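You operate a simulated robot arm through the tools that you are given. There is no shell and no other tool. Be economical: measure what you need, move in short steps, check, and stop when the job is done.

The job below is to be done with a simulated two-armed robot. You get a single attempt, and the scene is never put back.

Task
Wind the red and blue torque wrenches to 0; lay them in the wrench drawer.
Fine: hold each wrench still while turning its dial; shut the drawer again.
Where things are to end (x, y in the base frame): blue torque wrench within 6 cm of [55, -32]; red torque wrench within 6 cm of [55, 12].

Only the result counts: the job must be done as asked and must still hold three seconds after the hand-in. Knocking over, shifting, dropping, spilling or breaking anything else fails it.

Robot
Two 7-joint arms with two-finger parallel grippers on one trunk, on a base that drives. Base frame: it is fixed to the floor where the robot stands at the start and does not move with it; the origin is under the middle of the robot, x ahead of it, y to its left, z up. Lengths are in cm, angles in degrees, forces in N, time in s.
The left shoulder is at the start at [7, 16.3, 122], the right one opposite. With the tool pointing down near the work surface each hand reaches from about 38 to 88 cm from the robot's upright axis, wherever it stands, measured 20 degrees to its own side. Places, roughly: dial of the blue torque wrench [50, 20, 100]; dial of the red torque wrench [50, 60, 100]; inside of the wrench drawer [60, -20, 60]; wrench drawer [50, -20, 60]. Payload 3.43 kg a hand.
The tool frame of a hand sits at the grasp point between the pads (the TCP): z along the fingers, y along the line on which they close. The tips reach 3.4 cm beyond it. Largest opening 12.8 cm; finger width 2.4, thickness 1.2; the body of the gripper, 4.8 by 13 cm, starts 9.6 cm behind the TCP.
Orientation is told as [roll, pitch, yaw] about the base's x, y, z axes, in that order, counted from this pose: with the fingers straight down and closing along the base's y, the tool's x points along the base's -x, its y along +y and its z along -z.

Tools
- The arms move only by the tool drive_tool. It takes "left_motion", "right_motion" or both (then of equal length, played together; a hand with none holds still); each is a list of rows, each an object (a shift or turn left out is 0, a gripper value left out holds the last) with "claw": the finger opening in cm, from 0 to 12.8; "delta_pos": the shift along the base's x, y, z in units of 30 mm (1.0 is 30 mm), a list of three; "dr": the turn, a rotation vector about the base's x, y, z in units of 8 degrees (1.0 is 8 degrees), a list of three. In form: [{"claw": claw, "delta_pos": [x, y, z], "dr": [wx, wy, wz]}, ...]. A call has 1 to 20 rows; each row shifts and turns the commanded pose from where the row before left it. A call with a number of a shift or a turn outside -1 to 1 is refused whole. A row lasts 0.2 s, in which the tool goes at most 5 cm and 8.6 degrees; a call with a longer step from one row to the next is refused whole, and so is a gripper value outside its range. Where a pose cannot be reached the arm comes as near as it can. A force on the tool above 90 N (or 10 N above the force at the start of the call, whichever is more), or a blocked arm, ends the call early, and 0.2 s more pass. The fingers move at their own pace (about 15.3 cm/s each) and stop on an object; they squeeze with about 34 N. The grip force told is the motor's: it shows also when the fingers shut on nothing. Time passes only in rows, and 0.2 s behind the last, so rows that do not move let the fingers close. It gives the time, the measured TCP pose, the force on the tool (base axes), the opening and the grip force at its end, in the units of the frame above (readings bear some noise), with the torque about the TCP (base axes, N m) and any sound that the robot's microphone picked up.
- Cameras (640 x 400 px; columns grow to the right, rows downward): "scene" is now at [12.52, 2.4, 142.26]; the picture's right is [0.30, -0.95, 0.00], its down [-0.74, -0.23, -0.63] and it looks along [0.60, 0.19, -0.77] (base axes); focal length 214 px, centre (320, 200). "left" rides on the left gripper at [7.6, 1.1, -16] in its tool frame; the picture's right is [-0.15, 0.99, 0.00], its down [-0.88, -0.13, -0.46] and it looks along [-0.45, -0.07, 0.89] (tool axes); focal length 234 px, centre (320, 200). "right" rides on the right gripper at [7.6, -1.1, -16] in its tool frame; the picture's right is [0.15, 0.99, 0.00], its down [-0.88, 0.13, -0.46] and it looks along [-0.45, 0.07, 0.89] (tool axes); focal length 234 px, centre (320, 200). There is no depth. A picture from a camera that has moved, and an enlarged one, comes with that camera's place and axes in the base frame and with its lens.
- get_image(camera): a new picture of that camera. It takes no simulated time.
- slide_trunk(by): slides the trunk up (or, below 0, down) by that many cm; the arms and the scene camera ride with it, the base frame stays. It gives what a move gives, with no picture.
- drive_base(legs): drives the robot by 1 to 6 legs, each [ahead, left, turn to the left] in cm, cm and degrees, along the robot's own axes; the way and the turn of a leg run together, so that a leg with both is an arc; at most 150 cm and 180 degrees a leg. The arms and the cameras ride along, it lands a little off, and it stops where it bumps. It gives what a move gives.
- turn_head(pan, tilt): turns the head with the scene camera to pan (to the left, within 86 degrees either way) and tilt (down, from -29 to 69), counted from straight ahead of the robot. It gives what a move gives.
- zoom(camera, box): a new picture of the part [left, top, right, bottom] of that camera's present view, enlarged. It takes no simulated time.
- sign_off(): hands the job in; it is judged then, once.

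Go step by step. Nothing tells you exact positions but the pictures and the camera data: compare them with the known pose of the tool, close in by small moves and look again before you grip or let go. The budget is 120 turns and 108 pictures, counting those below and the enlarged ones. Unless the task says otherwise, let go and move clear before handing in, and close with one line.

The tools are called after ">>>" as a command line: name --argument value ..., lists and objects as JSON in quotes. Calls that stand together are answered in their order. drive_tool: Moves the arms, as the interface text tells. Its arguments: {"type":"object","properties":{"left_motion":{"type":"array"},"right_motion":{"type":"array"}},"required":[]} The other tools are called the same way: slide_trunk (by) slides the trunk up or down; drive_base (legs) drives the base; turn_head (pan, tilt) turns the head that bears the scene camera; get_image (camera) takes a picture; zoom (camera, box) takes an enlarged picture of a part of a camera's view; sign_off () hands the job in.

At the start:

```text
time: 0.0
left_eef_pos: [40.57, 42.23, 128.4]
left_ee_rot: [0.1, 0.0, 0.0]
left_force: [0.2, 0.2, -0.3]
left_torque: [-0.01, 0.03, -0.03]
left_opening: 12.8
left_gripper_force: 0.0
right_eef_pos: [44.08, 0.87, 128.15]
right_ee_rot: [0.0, 0.0, 0.1]
right_force: [0.4, -0.3, -0.3]
right_torque: [0.05, 0.0, 0.01]
right_opening: 12.79
right_gripper_force: 0.0
trunk travel left (down, up): [-70.0, 24.0]
robot x, y, heading: [-0.1, -0.46, 0.1]
head pan, tilt: [17.5, 50.6]
```

scene: 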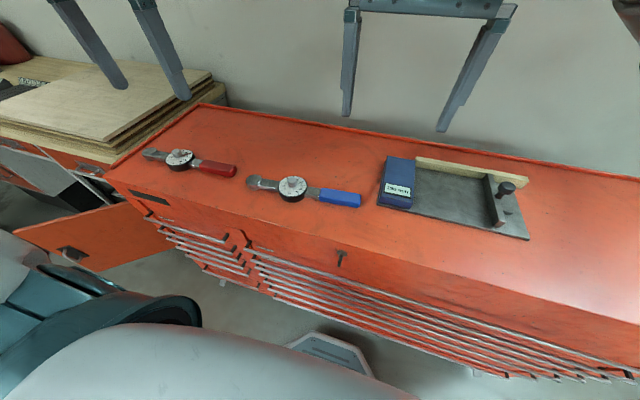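
right: 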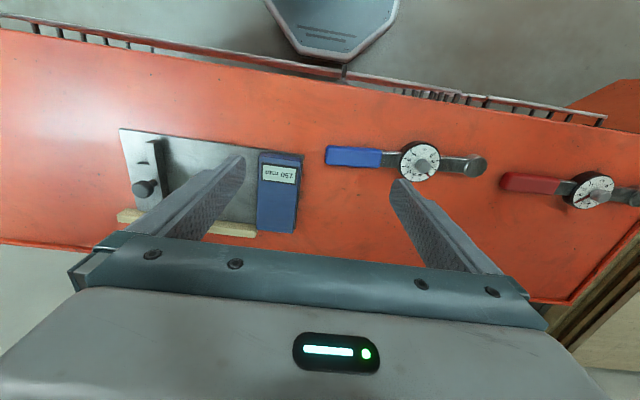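
left: 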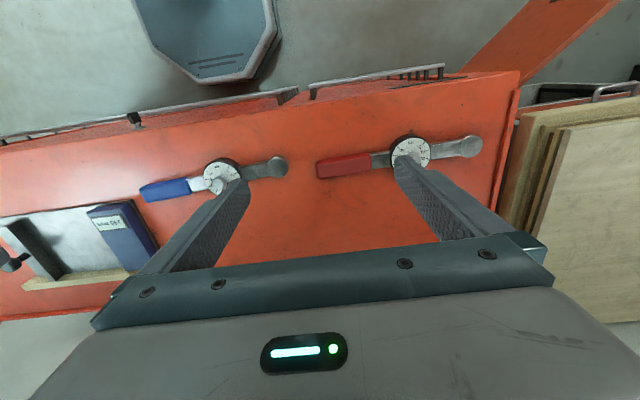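

I see the red and blue torque wrenches on top of an orange tool chest, with a plate holding a meter to their right. First I'll look closely at both dials and at the drawer fronts.

>>> zoom --camera "scene" --box '[130, 130, 380, 286]'

>>> zoom --camera "left" --box '[310, 110, 490, 222]'

>>> zoom --camera "right" --box '[310, 110, 490, 222]'

>>> turn_head --pan -10 --tilt 62

>>> get_image --camera "scene"

```text
2.56 times, centred on (255, 208) of scene
camera zoom: at [12.52, 2.4, 142.26], right [0.3, -0.95, 0.0], down [-0.74, -0.23, -0.63], along [0.6, 0.19, -0.77], focal length 549 px, centre (486, 180)
```

zoom: 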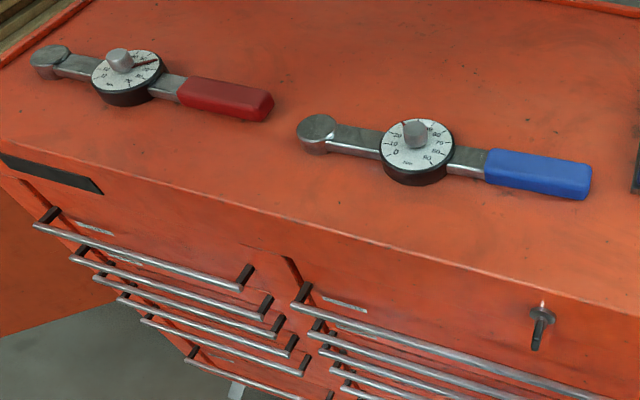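

```text
3.56 times, centred on (400, 166) of left
camera zoom: at [33.09, 43.49, 144.31], right [0.15, 0.99, 0.0], down [0.88, -0.13, 0.46], along [0.45, -0.07, -0.89], focal length 833 px, centre (36, 321)
```

zoom: 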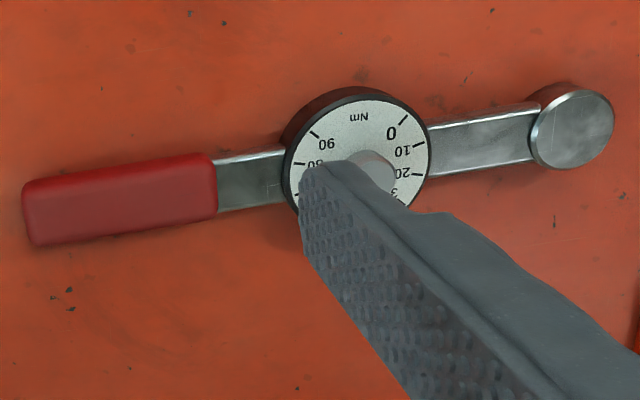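

```text
3.56 times, centred on (400, 166) of right
camera zoom: at [36.55, -0.09, 144.07], right [-0.15, 0.99, 0.0], down [0.88, 0.13, 0.46], along [0.45, 0.07, -0.89], focal length 833 px, centre (36, 321)
```

zoom: 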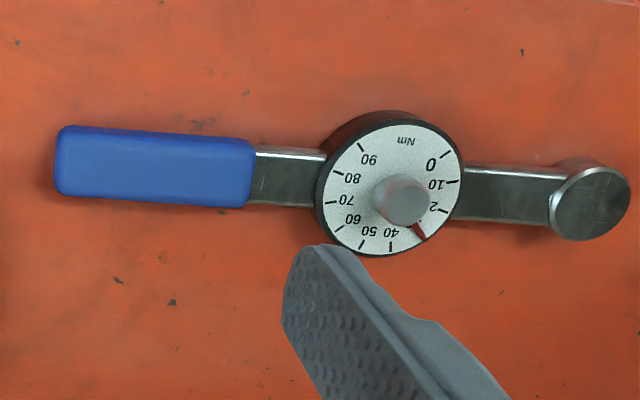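

```text
time: 0.9
left_eef_pos: [40.61, 42.4, 128.38]
left_ee_rot: [0.0, 0.0, 0.0]
left_force: [-0.2, -0.2, -0.1]
left_torque: [-0.03, -0.01, -0.04]
left_opening: 12.79
left_gripper_force: 0.1
right_eef_pos: [44.07, 1.06, 127.98]
right_ee_rot: [0.0, -0.1, 0.0]
right_force: [-0.1, 0.7, 0.4]
right_torque: [-0.01, 0.04, 0.02]
right_opening: 12.79
right_gripper_force: 0.1
trunk travel left (down, up): [-70.0, 24.0]
robot x, y, heading: [0.02, -0.24, 0.1]
head pan, tilt: [-10.0, 62.0]
```

```text
101 pictures are left
camera scene: at [11.57, -1.01, 140.86], right [-0.17, -0.98, 0.0], down [-0.87, 0.15, -0.47], along [0.46, -0.08, -0.88], focal length 214 px, centre (320, 200)
```

scene: 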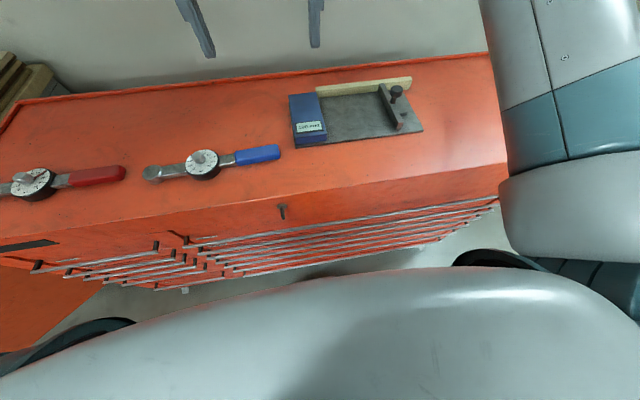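

Blue's pointer reads about 30 and red's is hidden behind a finger. I'll start with blue: the right hand turns 90° and comes over the blue handle at about [48.9, 8.5], while the left hand turns to prepare for the knob.

>>> drive_tool --right_motion '[{"claw": 8, "delta_pos": [0.13, 0.2, -0.3], "dr": [0, 0, 0.9375]}, {"delta_pos": [0.13, 0.2, -0.3], "dr": [0, 0, 0.9375]}, {"delta_pos": [0.13, 0.2, -0.3], "dr": [0, 0, 0.9375]}, {"delta_pos": [0.13, 0.2, -0.3], "dr": [0, 0, 0.9375]}, {"delta_pos": [0.13, 0.2, -0.3], "dr": [0, 0, 0.9375]}, {"delta_pos": [0.13, 0.2, -0.3], "dr": [0, 0, 0.9375]}, {"delta_pos": [0.13, 0.2, -0.3], "dr": [0, 0, 0.9375]}, {"delta_pos": [0.13, 0.2, -0.3], "dr": [0, 0, 0.9375]}, {"delta_pos": [0.13, 0.2, -0.3], "dr": [0, 0, 0.9375]}, {"delta_pos": [0.13, 0.2, -0.3], "dr": [0, 0, 0.9375]}, {"delta_pos": [0.13, 0.2, -0.3], "dr": [0, 0, 0.9375]}, {"delta_pos": [0.13, 0.2, -0.3], "dr": [0, 0, 0.4375]}]' --left_motion '[{"dr": [0, 0, -0.9375]}, {"dr": [0, 0, -0.9375]}, {"dr": [0, 0, -0.9375]}, {"dr": [0, 0, -0.9375]}, {"dr": [0, 0, -0.9375]}, {"dr": [0, 0, -0.9375]}, {"dr": [0, 0, -0.9375]}, {"dr": [0, 0, -0.9375]}, {"dr": [0, 0, -0.9375]}, {"dr": [0, 0, -0.9375]}, {"dr": [0, 0, -0.9375]}, {"dr": [0, 0, -0.9375]}]'

>>> get_image --camera "right"

>>> get_image --camera "left"

```text
time: 3.5
left_eef_pos: [30.73, 25.98, 127.22]
left_ee_rot: [0.0, 0.0, -90.0]
left_force: [0.6, -0.7, -0.6]
left_torque: [0.02, 0.02, 0.0]
left_opening: 12.77
left_gripper_force: 0.0
left hand out of reach, approached as far as the arm can: row 6, 7, 8, 9, 10, 11, 12
right_eef_pos: [48.83, 8.01, 117.22]
right_ee_rot: [0.0, 0.1, 86.1]
right_force: [0.4, 0.5, 0.0]
right_torque: [0.0, 0.02, 0.0]
right_opening: 8.01
right_gripper_force: 0.1
trunk travel left (down, up): [-70.0, 24.0]
robot x, y, heading: [-0.23, -0.06, 0.1]
head pan, tilt: [-10.0, 62.0]
```

```text
100 pictures are left
camera right: at [49.44, 0.53, 133.23], right [-1.0, -0.08, 0.0], down [-0.07, 0.89, 0.46], along [-0.04, 0.45, -0.89], focal length 234 px, centre (320, 200)
```

right: 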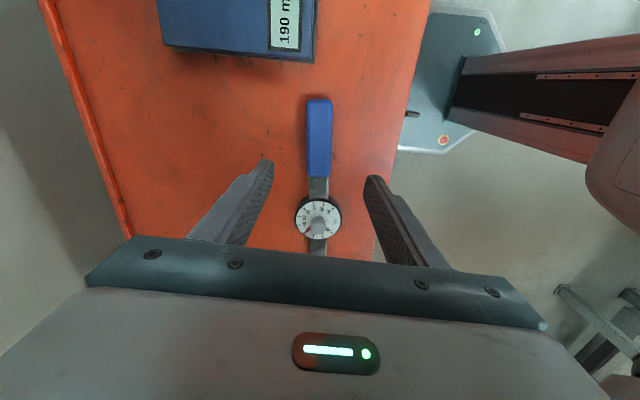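

```text
99 pictures are left
camera left: at [31.86, 33.52, 143.24], right [0.99, -0.15, 0.0], down [-0.13, -0.88, 0.45], along [-0.07, -0.45, -0.89], focal length 234 px, centre (320, 200)
```

left: 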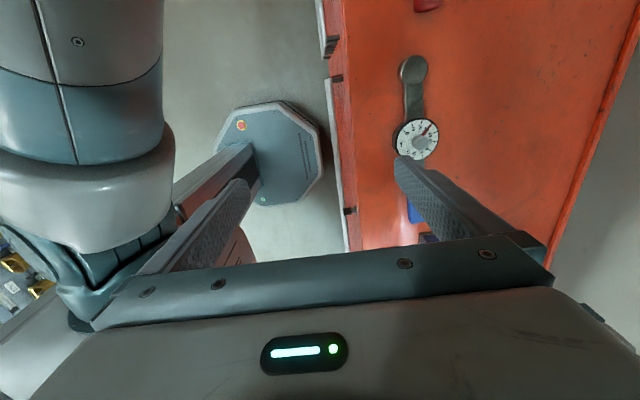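

The right hand is lined up over the blue handle, which sits at about [49, 7.8]. I'll turn it another 8° to match the handle, lower it and grip.

>>> drive_tool --right_motion '[{"delta_pos": [0.03, -0.05, -0.7], "dr": [0, 0, 1]}, {"delta_pos": [0, 0, -0.8]}, {"delta_pos": [0, 0, -0.8]}, {"delta_pos": [0, 0, -0.8]}, {"delta_pos": [0, 0, -0.8]}, {"delta_pos": [0, 0, -0.8]}, {"delta_pos": [0, 0, -0.6]}, {}]' --left_motion '[{"delta_pos": [0.3, 0, 0]}, {"delta_pos": [0.3, 0, 0]}, {"delta_pos": [0.3, 0, 0]}, {"delta_pos": [0.3, 0, 0]}, {"delta_pos": [0.3, 0, 0]}, {"delta_pos": [0.3, 0, 0]}, {"delta_pos": [0.3, 0, 0]}, {"delta_pos": [0.3, 0, 0]}]'

>>> get_image --camera "right"

```text
time: 5.3
left_eef_pos: [34.11, 22.95, 128.74]
left_ee_rot: [0.0, 0.1, -89.7]
left_force: [0.5, 0.0, -0.3]
left_torque: [0.0, 0.04, 0.04]
left_opening: 12.78
left_gripper_force: 0.0
left hand out of reach, approached as far as the arm can: row 1, 2, 3, 4, 5, 6, 7, 8
right_eef_pos: [49.01, 7.85, 102.3]
right_ee_rot: [0.0, 0.0, 89.7]
right_force: [0.3, 0.4, -0.8]
right_torque: [0.0, 0.0, -0.03]
right_opening: 8.02
right_gripper_force: 0.1
right hand out of reach, approached as far as the arm can: row 1
trunk travel left (down, up): [-70.0, 24.0]
robot x, y, heading: [-0.25, -0.15, -0.0]
head pan, tilt: [-10.0, 62.0]
```

```text
98 pictures are left
camera right: at [50.11, 0.48, 118.26], right [-0.99, -0.14, 0.0], down [-0.13, 0.88, 0.46], along [-0.07, 0.45, -0.89], focal length 234 px, centre (320, 200)
```

right: 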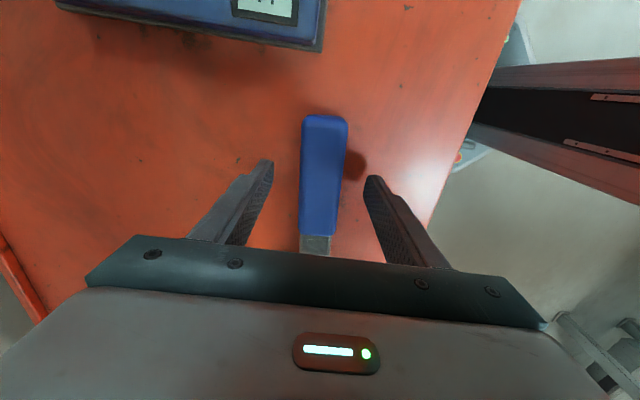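

The handle is between the right fingers. I'll lower about 0.8 cm and close.

>>> drive_tool --right_motion '[{"delta_pos": [0, 0, -0.27]}, {"claw": 4}, {"claw": 0}, {}, {}]'

>>> get_image --camera "left"

```text
time: 6.5
left_eef_pos: [34.05, 22.88, 128.69]
left_ee_rot: [0.0, 0.1, -89.9]
left_force: [-0.2, 0.8, 0.0]
left_torque: [-0.01, 0.0, -0.03]
left_opening: 12.82
left_gripper_force: 0.1
right_eef_pos: [48.87, 8.16, 101.5]
right_ee_rot: [-0.1, 0.0, 89.9]
right_force: [-1.0, 0.9, -0.2]
right_torque: [0.58, 0.1, 0.58]
right_opening: 3.85
right_gripper_force: 33.9
trunk travel left (down, up): [-70.0, 24.0]
robot x, y, heading: [0.35, -0.43, -0.0]
head pan, tilt: [-10.0, 62.0]
```

```text
97 pictures are left
camera left: at [35.13, 30.45, 144.74], right [0.99, -0.14, 0.0], down [-0.13, -0.88, 0.45], along [-0.06, -0.45, -0.89], focal length 234 px, centre (320, 200)
```

left: 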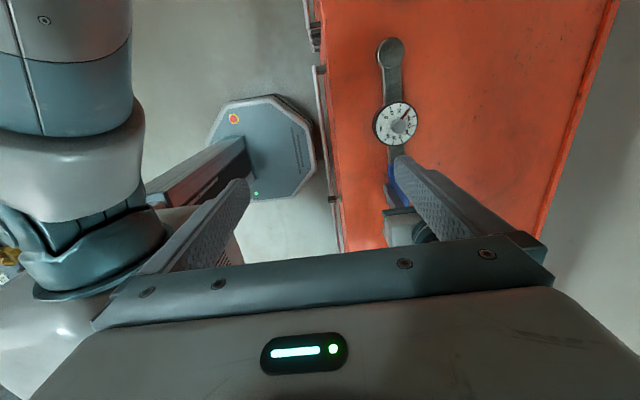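

Blue's handle is held with 3.85 cm between the pads. I'll bring the left hand back to a yaw of about -45°, where its reach is better.

>>> drive_tool --left_motion '[{"dr": [0, 0, 1]}, {"dr": [0, 0, 1]}, {"dr": [0, 0, 1]}, {"dr": [0, 0, 1]}, {"dr": [0, 0, 1]}, {"dr": [0, 0, 0.6], "claw": 6}, {}]'

```text
time: 8.1
left_eef_pos: [34.1, 22.97, 128.76]
left_ee_rot: [0.1, 0.0, -45.0]
left_force: [-0.6, 0.0, -0.4]
left_torque: [0.01, 0.01, -0.01]
left_opening: 6.01
left_gripper_force: 0.0
right_eef_pos: [48.94, 7.99, 101.49]
right_ee_rot: [0.0, 0.0, 89.8]
right_force: [-1.9, -0.7, 0.0]
right_torque: [0.52, 0.11, 0.52]
right_opening: 3.81
right_gripper_force: 34.1
trunk travel left (down, up): [-70.0, 24.0]
robot x, y, heading: [0.23, -0.22, -0.1]
head pan, tilt: [-10.0, 62.0]
```

The command restarts from the measured pose on each call. Now I'll move the left hand above the knob at about [47.9, 21.6].

>>> drive_tool --left_motion '[{"delta_pos": [0.92, -0.09, -0.8]}, {"delta_pos": [0.92, -0.09, -0.8]}, {"delta_pos": [0.92, -0.09, -0.8]}, {"delta_pos": [0.92, -0.09, -0.8]}, {"delta_pos": [0.92, -0.09, -0.8]}, {}]'

>>> get_image --camera "left"

>>> get_image --camera "right"

>>> turn_head --pan 20 --tilt 50

>>> get_image --camera "scene"

```text
time: 9.5
left_eef_pos: [47.8, 21.53, 116.67]
left_ee_rot: [-0.1, 0.0, -45.2]
left_force: [0.1, -0.1, -1.0]
left_torque: [0.0, -0.02, 0.02]
left_opening: 6.0
left_gripper_force: 0.0
right_eef_pos: [48.84, 7.99, 101.5]
right_ee_rot: [0.0, 0.1, 89.8]
right_force: [-2.0, -0.5, -0.3]
right_torque: [0.22, 0.12, 0.44]
right_opening: 3.76
right_gripper_force: 33.6
trunk travel left (down, up): [-70.0, 24.0]
robot x, y, heading: [0.2, -0.24, -0.1]
head pan, tilt: [-10.0, 62.0]
```

```text
96 pictures are left
camera left: at [43.23, 27.74, 132.73], right [0.81, 0.59, 0.0], down [0.53, -0.72, 0.46], along [0.27, -0.37, -0.89], focal length 234 px, centre (320, 200)
```

left: 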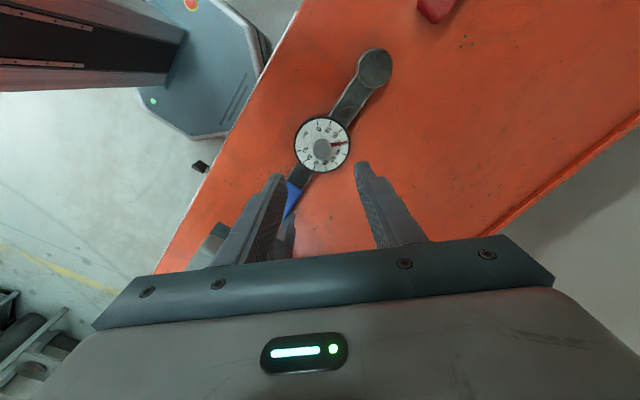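

```text
95 pictures are left
camera right: at [49.99, 0.54, 117.52], right [-0.99, -0.14, 0.0], down [-0.13, 0.88, 0.46], along [-0.07, 0.45, -0.89], focal length 234 px, centre (320, 200)
```

right: 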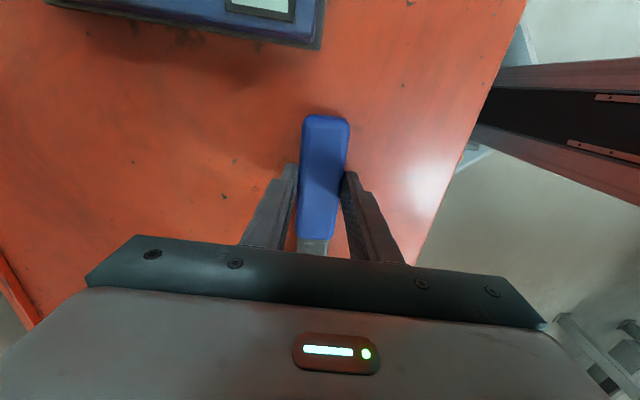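

```text
time: 10.5
left_eef_pos: [47.8, 21.52, 116.71]
left_ee_rot: [0.0, 0.0, -45.2]
left_force: [-0.1, 0.6, -0.1]
left_torque: [0.0, 0.01, -0.01]
left_opening: 5.98
left_gripper_force: 0.0
right_eef_pos: [48.8, 8.04, 101.56]
right_ee_rot: [-0.1, 0.0, 89.8]
right_force: [-2.3, -1.0, 0.9]
right_torque: [0.33, 0.09, 0.61]
right_opening: 3.73
right_gripper_force: 34.6
trunk travel left (down, up): [-70.0, 24.0]
robot x, y, heading: [0.3, -0.16, 0.2]
head pan, tilt: [20.0, 50.0]
```

```text
94 pictures are left
camera scene: at [12.45, 2.71, 142.34], right [0.34, -0.94, 0.0], down [-0.72, -0.26, -0.64], along [0.6, 0.22, -0.77], focal length 214 px, centre (320, 200)
```

scene: 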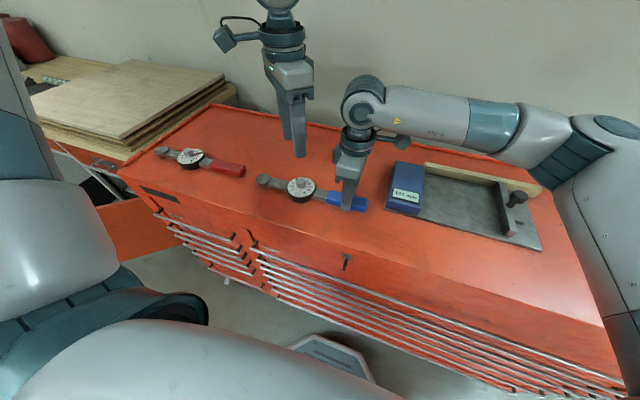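

The left hand is over the knob at about [48, 21.4]. I'll zoom in on the dial to read it and estimate the knob's size.

>>> zoom --camera "left" --box '[272, 108, 372, 170]'

>>> zoom --camera "scene" --box '[240, 140, 380, 228]'

```text
6.40 times, centred on (322, 139) of left
camera zoom: at [43.24, 27.73, 132.74], right [0.81, 0.59, 0.0], down [0.53, -0.72, 0.46], along [0.27, -0.37, -0.89], focal length 1499 px, centre (307, 590)
```

zoom: 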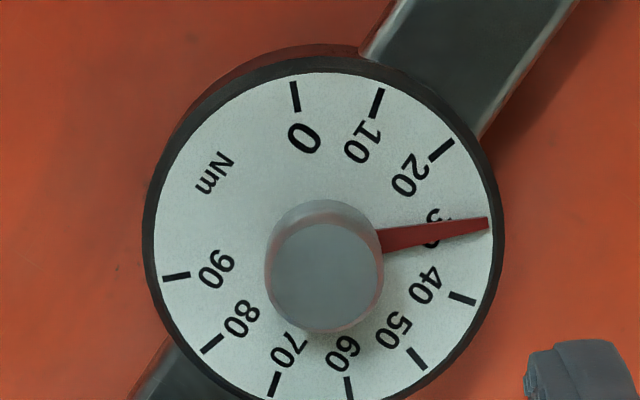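

```text
4.55 times, centred on (310, 184) of scene
camera zoom: at [12.45, 2.71, 142.34], right [0.34, -0.94, 0.0], down [-0.72, -0.26, -0.64], along [0.6, 0.22, -0.77], focal length 975 px, centre (366, 273)
```

zoom: 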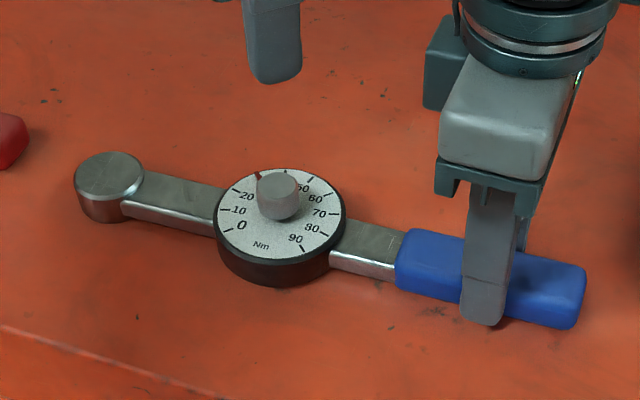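

The scale is 30° per 10 Nm with 0 ninety degrees counterclockwise of the pointer, so I'll grip the knob and turn it +90°. First I'll lower so the tips straddle the knob.

>>> drive_tool --left_motion '[{"delta_pos": [0.02, 0, -0.8]}, {"delta_pos": [0.02, 0, -0.8]}, {"delta_pos": [0, 0, -0.8]}, {"delta_pos": [0, 0, -0.8]}, {"delta_pos": [0, 0, -0.65]}, {}]'

>>> zoom --camera "scene" --box '[240, 120, 380, 208]'

>>> get_image --camera "left"

```text
time: 11.9
left_eef_pos: [47.95, 21.62, 105.02]
left_ee_rot: [0.0, 0.0, -45.2]
left_force: [-0.7, -0.5, -0.3]
left_torque: [0.0, 0.02, 0.0]
left_opening: 5.99
left_gripper_force: 0.0
right_eef_pos: [48.88, 8.15, 101.49]
right_ee_rot: [-0.1, 0.0, 89.8]
right_force: [-1.9, -0.1, 0.3]
right_torque: [0.34, 0.15, 0.56]
right_opening: 3.73
right_gripper_force: 34.2
trunk travel left (down, up): [-70.0, 24.0]
robot x, y, heading: [0.16, -0.22, -0.2]
head pan, tilt: [20.0, 50.0]
```

```text
4.55 times, centred on (310, 164) of scene
camera zoom: at [12.45, 2.72, 142.35], right [0.34, -0.94, 0.0], down [-0.72, -0.26, -0.64], along [0.6, 0.22, -0.77], focal length 975 px, centre (366, 364)
```

zoom: 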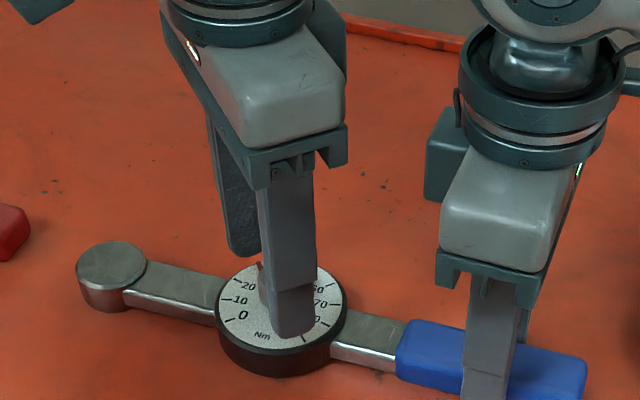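

```text
90 pictures are left
camera left: at [43.39, 27.68, 121.13], right [0.81, 0.59, 0.0], down [0.53, -0.72, 0.46], along [0.27, -0.37, -0.89], focal length 234 px, centre (320, 200)
```

left: 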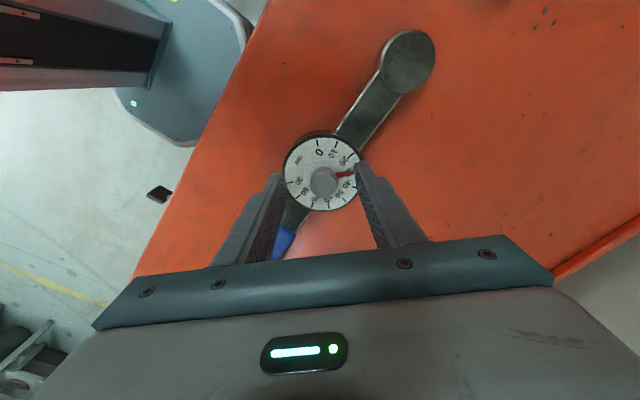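

The tips straddle the knob just above the dial face. I'll close on it.

>>> drive_tool --left_motion '[{"delta_pos": [0.04, -0.02, -0.12]}, {"claw": 3}, {"claw": 1}, {}, {}]'

>>> get_image --camera "left"

```text
time: 13.1
left_eef_pos: [48.16, 21.55, 104.78]
left_ee_rot: [0.1, 0.0, -45.1]
left_force: [13.2, 14.5, -0.6]
left_torque: [0.62, -0.61, 0.06]
left_opening: 2.31
left_gripper_force: 34.2
right_eef_pos: [48.88, 8.1, 101.52]
right_ee_rot: [0.0, 0.1, 89.8]
right_force: [-11.7, -13.3, 4.5]
right_torque: [0.36, 0.23, 1.16]
right_opening: 3.71
right_gripper_force: 34.1
trunk travel left (down, up): [-70.0, 24.0]
robot x, y, heading: [0.14, -0.2, 0.0]
head pan, tilt: [20.0, 50.0]
```

```text
89 pictures are left
camera left: at [43.62, 27.67, 120.82], right [0.8, 0.59, 0.0], down [0.53, -0.72, 0.46], along [0.27, -0.37, -0.89], focal length 234 px, centre (320, 200)
```

left: 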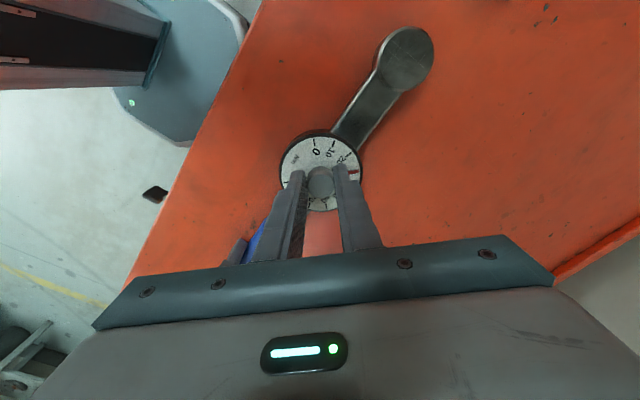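

The knob is gripped at 2.31 cm, with a small side load. I'll ease the hand over to relieve it, then turn +40° and check.

>>> drive_tool --left_motion '[{"delta_pos": [0.06, 0.06, 0]}, {"dr": [0, 0, 0.5]}, {"dr": [0, 0, 0.75]}, {"dr": [0, 0, 0.75]}, {"dr": [0, 0, 0.75]}, {"dr": [0, 0, 0.75]}, {"dr": [0, 0, 0.75]}, {"dr": [0, 0, 0.75]}, {}]'

>>> zoom --camera "left" --box '[250, 110, 390, 198]'

```text
time: 15.1
left_eef_pos: [48.3, 21.65, 104.74]
left_ee_rot: [-0.2, 0.0, -5.2]
left_force: [6.5, -24.8, -3.5]
left_torque: [-0.73, -0.09, -0.09]
left_opening: 2.32
left_gripper_force: 34.4
right_eef_pos: [48.9, 8.25, 101.53]
right_ee_rot: [0.1, -0.2, 89.9]
right_force: [-6.5, 25.1, 3.3]
right_torque: [0.68, 0.0, 0.75]
right_opening: 3.66
right_gripper_force: 34.5
trunk travel left (down, up): [-70.0, 24.0]
robot x, y, heading: [0.37, 0.01, 0.0]
head pan, tilt: [20.0, 50.0]
```

```text
4.55 times, centred on (320, 154) of left
camera zoom: at [40.92, 23.39, 120.83], right [0.23, 0.97, 0.0], down [0.87, -0.21, 0.46], along [0.44, -0.11, -0.89], focal length 1064 px, centre (320, 409)
```

zoom: 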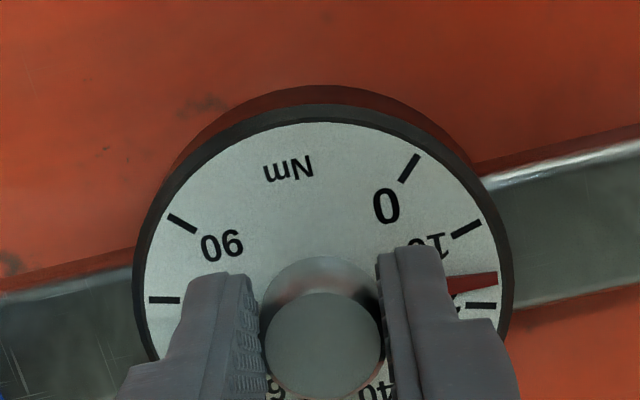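

The knob turns without slipping and the pointer is at about 17. I'll continue by +48°.

>>> drive_tool --left_motion '[{"delta_pos": [0, -0.07, 0]}, {"dr": [0, 0, 0.75]}, {"dr": [0, 0, 0.75]}, {"dr": [0, 0, 0.75]}, {"dr": [0, 0, 0.75]}, {"dr": [0, 0, 0.75]}, {"dr": [0, 0, 0.75]}, {"dr": [0, 0, 0.75]}, {"dr": [0, 0, 0.75]}, {}]'

>>> zoom --camera "left" --box '[250, 110, 390, 198]'

```text
time: 17.3
left_eef_pos: [48.29, 21.22, 104.82]
left_ee_rot: [-0.3, 0.0, 42.8]
left_force: [7.8, -31.1, -0.8]
left_torque: [-0.8, -0.53, -0.12]
left_opening: 2.29
left_gripper_force: 33.9
right_eef_pos: [48.83, 8.13, 101.45]
right_ee_rot: [0.1, -0.2, 89.9]
right_force: [-8.1, 27.8, 3.7]
right_torque: [0.79, 0.21, 0.8]
right_opening: 3.72
right_gripper_force: 34.0
trunk travel left (down, up): [-70.0, 24.0]
robot x, y, heading: [-0.41, -0.05, 0.0]
head pan, tilt: [20.0, 50.0]
```

```text
4.55 times, centred on (320, 154) of left
camera zoom: at [41.96, 16.97, 120.86], right [-0.57, 0.82, 0.0], down [0.73, 0.51, 0.45], along [0.38, 0.25, -0.89], focal length 1064 px, centre (320, 409)
```

zoom: 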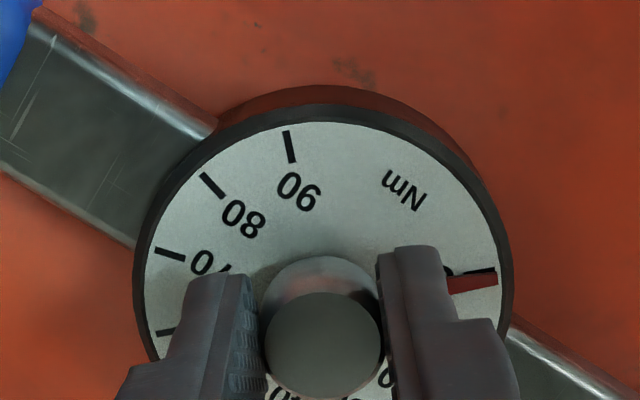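

The pointer is almost on 0, about 2° short by rotation count. I'll turn 2° more, release, rise and check from above.

>>> drive_tool --left_motion '[{"dr": [0, 0, 0.25]}, {}, {"claw": 6}, {}, {"delta_pos": [0, 0, 1]}, {"delta_pos": [0, 0, 1]}, {"delta_pos": [0, 0, 1]}, {"delta_pos": [0, 0, 0.5]}, {}]'

>>> zoom --camera "left" --box '[250, 110, 390, 198]'

>>> zoom --camera "scene" --box '[260, 150, 340, 200]'

```text
time: 19.3
left_eef_pos: [48.13, 21.21, 115.29]
left_ee_rot: [-0.1, 0.0, 44.8]
left_force: [0.3, -0.3, 0.8]
left_torque: [0.0, -0.04, 0.0]
left_opening: 6.02
left_gripper_force: 0.2
right_eef_pos: [48.76, 8.02, 101.42]
right_ee_rot: [0.0, -0.1, 89.9]
right_force: [0.9, -2.5, 0.4]
right_torque: [-0.33, -0.11, -0.15]
right_opening: 3.73
right_gripper_force: 33.9
trunk travel left (down, up): [-70.0, 24.0]
robot x, y, heading: [0.3, 0.2, -0.1]
head pan, tilt: [20.0, 50.0]
```

```text
4.55 times, centred on (320, 154) of left
camera zoom: at [41.91, 16.72, 131.38], right [-0.59, 0.81, 0.0], down [0.72, 0.53, 0.46], along [0.37, 0.27, -0.89], focal length 1064 px, centre (320, 409)
```

zoom: 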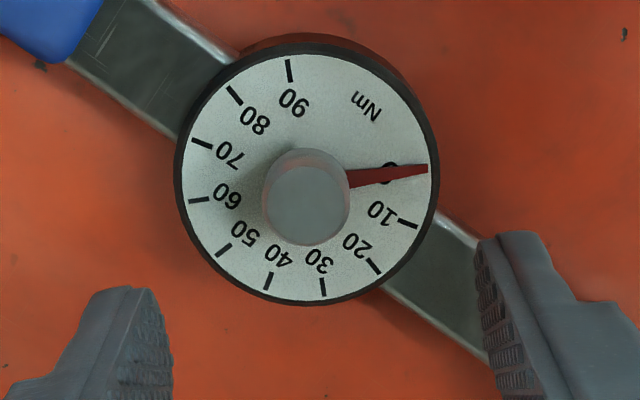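

```text
8.00 times, centred on (300, 175) of scene
camera zoom: at [12.51, 2.7, 142.34], right [0.34, -0.94, 0.0], down [-0.72, -0.26, -0.64], along [0.6, 0.22, -0.77], focal length 1716 px, centre (480, 400)
```

zoom: 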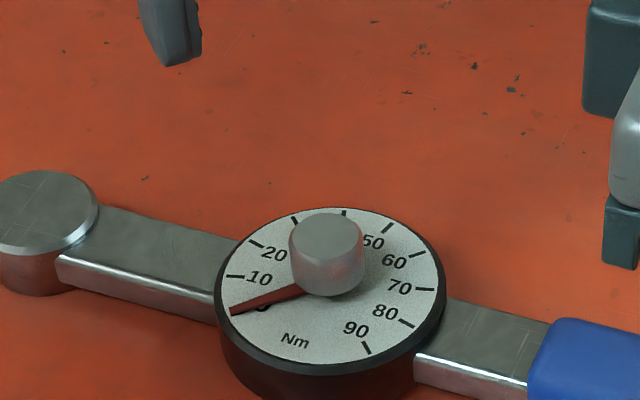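

Blue reads 0. I'll release it, raise both hands, and drive about 37 cm left so that red sits where blue was, relative to the robot.

>>> drive_tool --right_motion '[{"claw": 8}, {}, {"delta_pos": [0, 0, 0.5]}, {"delta_pos": [0, 0, 0.9]}, {"delta_pos": [0, 0, 0.9]}, {"delta_pos": [0, 0, 0.9]}, {"delta_pos": [0, 0, 0.9]}, {"delta_pos": [0, 0, 0.9]}]' --left_motion '[{"dr": [0, 0, -0.9]}, {"dr": [0, 0, -0.9]}, {"dr": [0, 0, -0.9]}, {"dr": [0, 0, -0.9]}, {"dr": [0, 0, -0.9]}, {"dr": [0, 0, -0.9]}, {"delta_pos": [0, 0, 0.5]}, {}]'

>>> turn_head --pan 70 --tilt 45

>>> get_image --camera "scene"

```text
time: 21.1
left_eef_pos: [48.31, 21.41, 116.82]
left_ee_rot: [0.0, 0.0, 1.5]
left_force: [0.3, -0.4, -0.2]
left_torque: [-0.02, 0.0, 0.01]
left_opening: 5.99
left_gripper_force: 0.0
right_eef_pos: [48.8, 8.09, 116.72]
right_ee_rot: [0.0, 0.1, 90.0]
right_force: [0.0, -0.1, 1.1]
right_torque: [0.01, 0.0, -0.02]
right_opening: 8.02
right_gripper_force: 0.0
trunk travel left (down, up): [-70.0, 24.0]
robot x, y, heading: [-0.17, -0.13, 0.4]
head pan, tilt: [20.0, 50.0]
```

```text
time: 22.2
left_eef_pos: [48.2, 21.3, 116.93]
left_ee_rot: [0.0, 0.0, 1.7]
left_force: [0.5, -0.7, -0.1]
left_torque: [0.01, 0.02, 0.02]
left_opening: 5.99
left_gripper_force: 0.1
right_eef_pos: [48.71, 7.99, 116.5]
right_ee_rot: [0.0, 0.0, 90.0]
right_force: [0.0, 0.5, -0.5]
right_torque: [-0.01, 0.0, 0.02]
right_opening: 8.02
right_gripper_force: 0.1
trunk travel left (down, up): [-70.0, 24.0]
robot x, y, heading: [0.13, 0.36, 0.2]
head pan, tilt: [70.0, 45.0]
```

```text
84 pictures are left
camera scene: at [8.03, 7.75, 143.04], right [0.94, -0.34, 0.0], down [-0.24, -0.66, -0.71], along [0.24, 0.66, -0.71], focal length 214 px, centre (320, 200)
```

scene: 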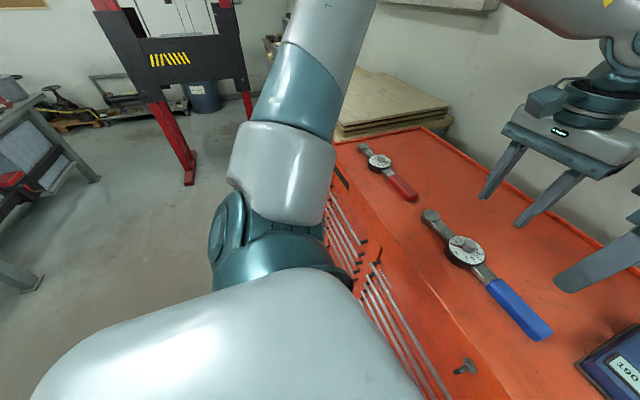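

The floor to the left is free. I'll drive 37 cm left.

>>> drive_base --legs '[[0, 37, 0]]'

>>> get_image --camera "right"

>>> turn_head --pan 20 --tilt 50

>>> get_image --camera "scene"

```text
time: 24.6
left_eef_pos: [48.42, 58.27, 116.87]
left_ee_rot: [0.0, -0.1, 1.3]
left_force: [0.1, -0.4, 0.0]
left_torque: [0.05, -0.01, 0.0]
left_opening: 5.99
left_gripper_force: 0.0
right_eef_pos: [48.88, 45.03, 116.65]
right_ee_rot: [0.0, 0.0, 89.7]
right_force: [0.6, 0.1, -0.4]
right_torque: [0.03, -0.02, -0.03]
right_opening: 7.99
right_gripper_force: 0.0
trunk travel left (down, up): [-70.0, 24.0]
robot x, y, heading: [0.29, 37.72, -0.1]
head pan, tilt: [70.0, 45.0]
```

```text
83 pictures are left
camera right: at [50.0, 37.43, 132.6], right [-0.99, -0.14, 0.0], down [-0.13, 0.88, 0.46], along [-0.06, 0.45, -0.89], focal length 234 px, centre (320, 200)
```

right: 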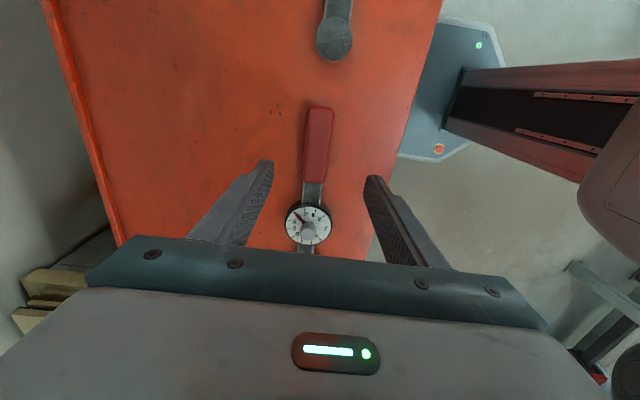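

```text
time: 25.8
left_eef_pos: [48.48, 58.29, 116.89]
left_ee_rot: [0.0, 0.0, 1.3]
left_force: [0.0, 0.1, -0.4]
left_torque: [0.0, 0.01, 0.02]
left_opening: 6.0
left_gripper_force: 0.1
right_eef_pos: [48.82, 45.01, 116.51]
right_ee_rot: [-0.1, 0.0, 89.7]
right_force: [-0.2, 0.3, -0.4]
right_torque: [-0.03, 0.0, 0.01]
right_opening: 8.02
right_gripper_force: 0.0
trunk travel left (down, up): [-70.0, 24.0]
robot x, y, heading: [0.03, 36.99, -0.0]
head pan, tilt: [20.0, 50.0]
```

```text
82 pictures are left
camera scene: at [12.57, 39.91, 142.35], right [0.34, -0.94, 0.0], down [-0.72, -0.26, -0.64], along [0.6, 0.22, -0.77], focal length 214 px, centre (320, 200)
```

scene: 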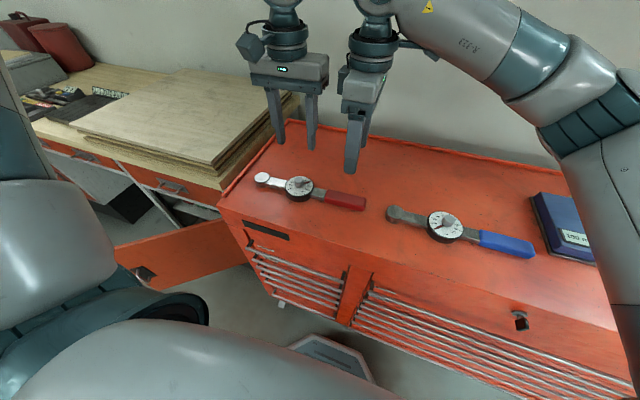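

Red's handle is at about [49.5, 44.2] and its knob at about [49.1, 57.7]. I'll read the dial and lower the right hand onto the handle.

>>> zoom --camera "right" --box '[268, 190, 348, 240]'

>>> drive_tool --right_motion '[{"delta_pos": [0.2, -0.25, -0.8]}, {"delta_pos": [0, 0, -0.8]}, {"delta_pos": [0, 0, -0.8]}, {"delta_pos": [0, 0, -0.8]}, {"delta_pos": [0, 0, -0.8]}, {"delta_pos": [0, 0, -0.6]}, {}]'

>>> get_image --camera "right"

```text
8.00 times, centred on (308, 215) of right
camera zoom: at [50.0, 37.5, 132.6], right [-0.99, -0.14, 0.0], down [-0.13, 0.88, 0.46], along [-0.06, 0.45, -0.89], focal length 1873 px, centre (416, 80)
```

zoom: 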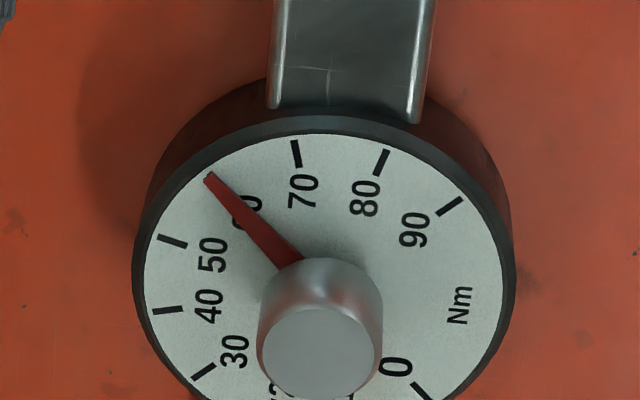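

```text
time: 27.4
left_eef_pos: [48.49, 58.29, 116.99]
left_ee_rot: [0.0, 0.0, 1.3]
left_force: [-0.4, 0.1, -0.4]
left_torque: [-0.01, 0.01, 0.01]
left_opening: 5.99
left_gripper_force: 0.0
right_eef_pos: [49.34, 44.02, 108.06]
right_ee_rot: [0.1, 0.0, 89.3]
right_force: [0.6, -0.2, 0.5]
right_torque: [-0.03, 0.03, 0.01]
right_opening: 7.99
right_gripper_force: 0.0
right hand out of reach, approached as far as the arm can: row 4, 5, 6
trunk travel left (down, up): [-70.0, 24.0]
robot x, y, heading: [0.24, 37.36, -0.5]
head pan, tilt: [20.0, 50.0]
```

```text
80 pictures are left
camera right: at [50.43, 36.59, 124.1], right [-0.99, -0.13, 0.0], down [-0.12, 0.88, 0.46], along [-0.06, 0.45, -0.89], focal length 234 px, centre (320, 200)
```

right: 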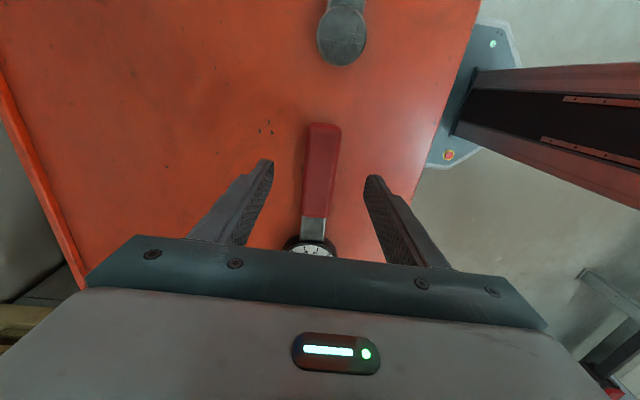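

Red reads 60, so it needs +180°. The right arm hit a joint limit here, so I'll shift the grip point 1.5 cm toward +y, as it was on blue, and continue down.

>>> drive_tool --right_motion '[{"delta_pos": [0, 0.5, 0]}, {"delta_pos": [0.05, 0.05, -0.6]}, {"delta_pos": [0, 0, -0.6]}, {"delta_pos": [0, 0, -0.6]}, {"delta_pos": [0, 0, -0.4]}, {}]'

```text
time: 28.8
left_eef_pos: [48.51, 58.35, 116.81]
left_ee_rot: [0.0, 0.0, 1.3]
left_force: [0.1, -0.5, -0.2]
left_torque: [0.01, -0.03, -0.01]
left_opening: 6.01
left_gripper_force: 0.0
right_eef_pos: [49.26, 44.14, 108.26]
right_ee_rot: [0.1, 0.0, 89.3]
right_force: [0.6, 0.4, 0.6]
right_torque: [-0.02, -0.01, 0.0]
right_opening: 8.02
right_gripper_force: 0.0
right hand out of reach, approached as far as the arm can: row 1, 2, 3, 4, 5
trunk travel left (down, up): [-70.0, 24.0]
robot x, y, heading: [0.07, 37.24, -0.3]
head pan, tilt: [20.0, 50.0]
```

The arm is still stuck at its limit, so I'll turn the yaw back about 8°, then shift and lower.

>>> drive_tool --right_motion '[{"dr": [0, 0, -1]}, {"delta_pos": [0.05, 0.5, 0]}, {"delta_pos": [0, 0, -0.6]}, {"delta_pos": [0, 0, -0.6]}, {"delta_pos": [0, 0, -0.6]}, {"delta_pos": [0, 0, -0.2]}, {}]'

>>> get_image --camera "right"

```text
time: 30.4
left_eef_pos: [48.47, 58.39, 116.9]
left_ee_rot: [0.0, 0.0, 1.2]
left_force: [-0.8, -0.6, 0.4]
left_torque: [0.05, -0.01, 0.01]
left_opening: 5.98
left_gripper_force: 0.1
right_eef_pos: [49.52, 45.56, 102.0]
right_ee_rot: [0.1, 0.0, 81.6]
right_force: [0.1, 0.0, -0.1]
right_torque: [-0.01, 0.0, 0.0]
right_opening: 7.98
right_gripper_force: 0.1
trunk travel left (down, up): [-70.0, 24.0]
robot x, y, heading: [0.1, 37.3, -0.1]
head pan, tilt: [20.0, 50.0]
```

```text
79 pictures are left
camera right: at [49.53, 38.0, 118.01], right [-1.0, 0.0, 0.0], down [0.0, 0.89, 0.46], along [0.0, 0.46, -0.89], focal length 234 px, centre (320, 200)
```

right: 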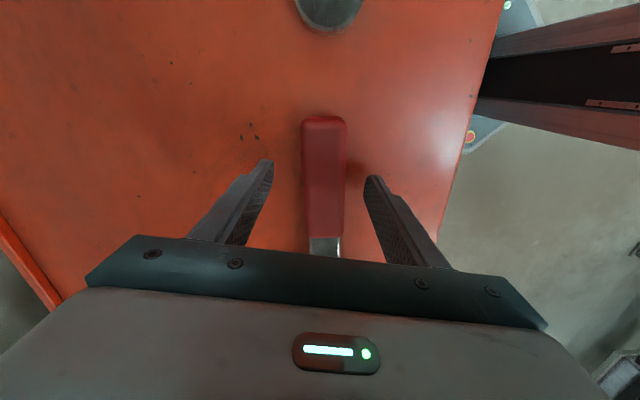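

The handle is between the fingers. I'll add a little yaw back, lower 0.5 cm and grip, while turning the left hand to yaw -45° above the knob.

>>> drive_tool --right_motion '[{"dr": [0, 0, 0.6]}, {"delta_pos": [0, 0, -0.17]}, {"claw": 4}, {"claw": 1}, {}, {}, {}, {}]' --left_motion '[{"dr": [0, 0, -0.95]}, {"dr": [0, 0, -0.95]}, {"dr": [0, 0, -0.95]}, {"dr": [0, 0, -0.95]}, {"dr": [0, 0, -0.95]}, {"dr": [0, 0, -0.95]}, {"delta_pos": [0.2, -0.2, 0]}, {}]'

>>> get_image --camera "left"

```text
time: 32.2
left_eef_pos: [48.96, 57.75, 116.98]
left_ee_rot: [-0.1, 0.0, -44.4]
left_force: [0.6, 1.3, 0.2]
left_torque: [-0.02, 0.01, -0.02]
left_opening: 6.0
left_gripper_force: 0.0
right_eef_pos: [49.41, 45.43, 101.51]
right_ee_rot: [-0.1, 0.0, 86.4]
right_force: [-2.5, -1.3, 0.0]
right_torque: [0.6, 0.12, 0.59]
right_opening: 3.87
right_gripper_force: 34.4
trunk travel left (down, up): [-70.0, 24.0]
robot x, y, heading: [0.14, 37.07, -0.4]
head pan, tilt: [20.0, 50.0]
```

```text
78 pictures are left
camera left: at [44.41, 63.81, 132.97], right [0.8, 0.61, 0.0], down [0.54, -0.71, 0.46], along [0.28, -0.36, -0.89], focal length 234 px, centre (320, 200)
```

left: 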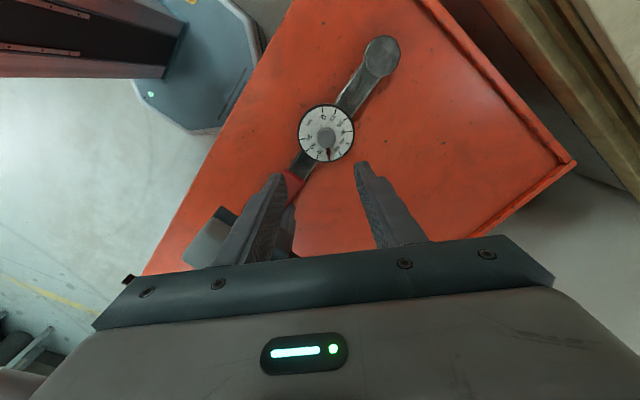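

The knob computes to about [48.9, 59.0]. I'll correct toward it while lowering partway, then look again.

>>> drive_tool --left_motion '[{"delta_pos": [0, 0.42, -0.6]}, {"delta_pos": [0, 0, -0.8]}, {"delta_pos": [0, 0, -0.8]}, {"delta_pos": [0, 0, -0.8]}, {}]'

>>> get_image --camera "left"

```text
time: 33.4
left_eef_pos: [49.03, 59.08, 107.87]
left_ee_rot: [0.0, 0.1, -44.4]
left_force: [0.0, -0.1, -0.3]
left_torque: [-0.02, 0.01, -0.01]
left_opening: 5.99
left_gripper_force: 0.1
right_eef_pos: [49.48, 45.54, 101.41]
right_ee_rot: [0.1, 0.0, 86.5]
right_force: [-1.1, 0.8, 0.8]
right_torque: [0.31, 0.07, 0.54]
right_opening: 3.83
right_gripper_force: 34.3
trunk travel left (down, up): [-70.0, 24.0]
robot x, y, heading: [0.02, 37.3, -0.1]
head pan, tilt: [20.0, 50.0]
```

```text
77 pictures are left
camera left: at [44.48, 65.07, 123.82], right [0.8, 0.61, 0.0], down [0.54, -0.71, 0.46], along [0.28, -0.36, -0.89], focal length 234 px, centre (320, 200)
```

left: 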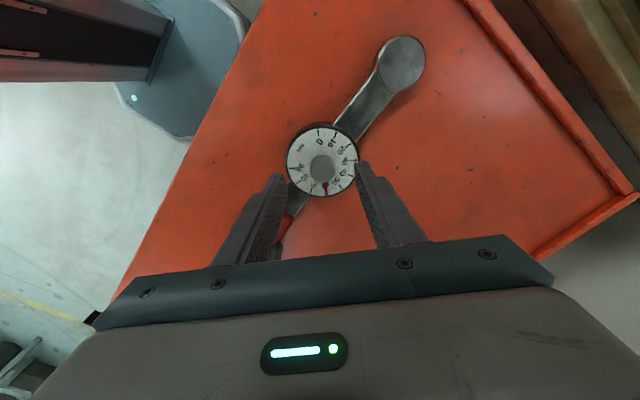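

The knob is centred, so I'll lower to grip height, close, and turn +40° to start.

>>> drive_tool --left_motion '[{"delta_pos": [0.06, 0.03, -0.6]}, {"delta_pos": [0, 0, -0.44]}, {"claw": 3}, {"claw": 1}, {}, {}, {"dr": [0, 0, 0.5]}, {"dr": [0, 0, 0.75]}, {"dr": [0, 0, 0.75]}, {"dr": [0, 0, 0.75]}, {"dr": [0, 0, 0.75]}, {"dr": [0, 0, 0.75]}, {"dr": [0, 0, 0.75]}, {}]'

>>> zoom --camera "left" --box '[250, 110, 390, 198]'

```text
time: 36.4
left_eef_pos: [49.31, 59.08, 104.68]
left_ee_rot: [-0.2, 0.0, -4.3]
left_force: [4.9, -5.5, -0.5]
left_torque: [-0.24, -0.06, -0.01]
left_opening: 2.33
left_gripper_force: 34.3
right_eef_pos: [49.48, 45.42, 101.55]
right_ee_rot: [0.0, -0.1, 86.6]
right_force: [-5.1, 4.4, 4.1]
right_torque: [-0.51, 0.04, 0.64]
right_opening: 3.8
right_gripper_force: 33.9
trunk travel left (down, up): [-70.0, 24.0]
robot x, y, heading: [-0.06, 37.22, -0.4]
head pan, tilt: [20.0, 50.0]
```

```text
4.55 times, centred on (320, 154) of left
camera zoom: at [41.77, 60.7, 120.78], right [0.22, 0.98, 0.0], down [0.87, -0.19, 0.46], along [0.44, -0.1, -0.89], focal length 1064 px, centre (320, 409)
```

zoom: 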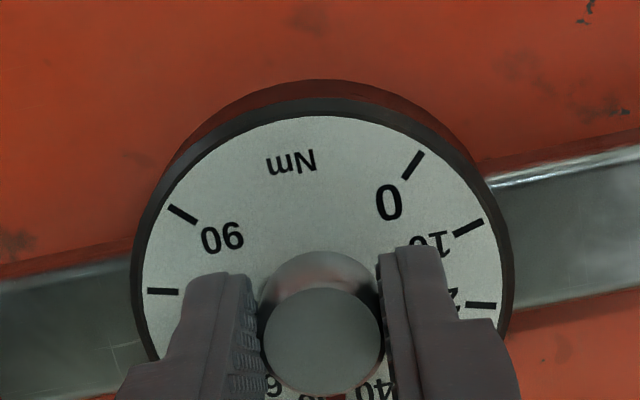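

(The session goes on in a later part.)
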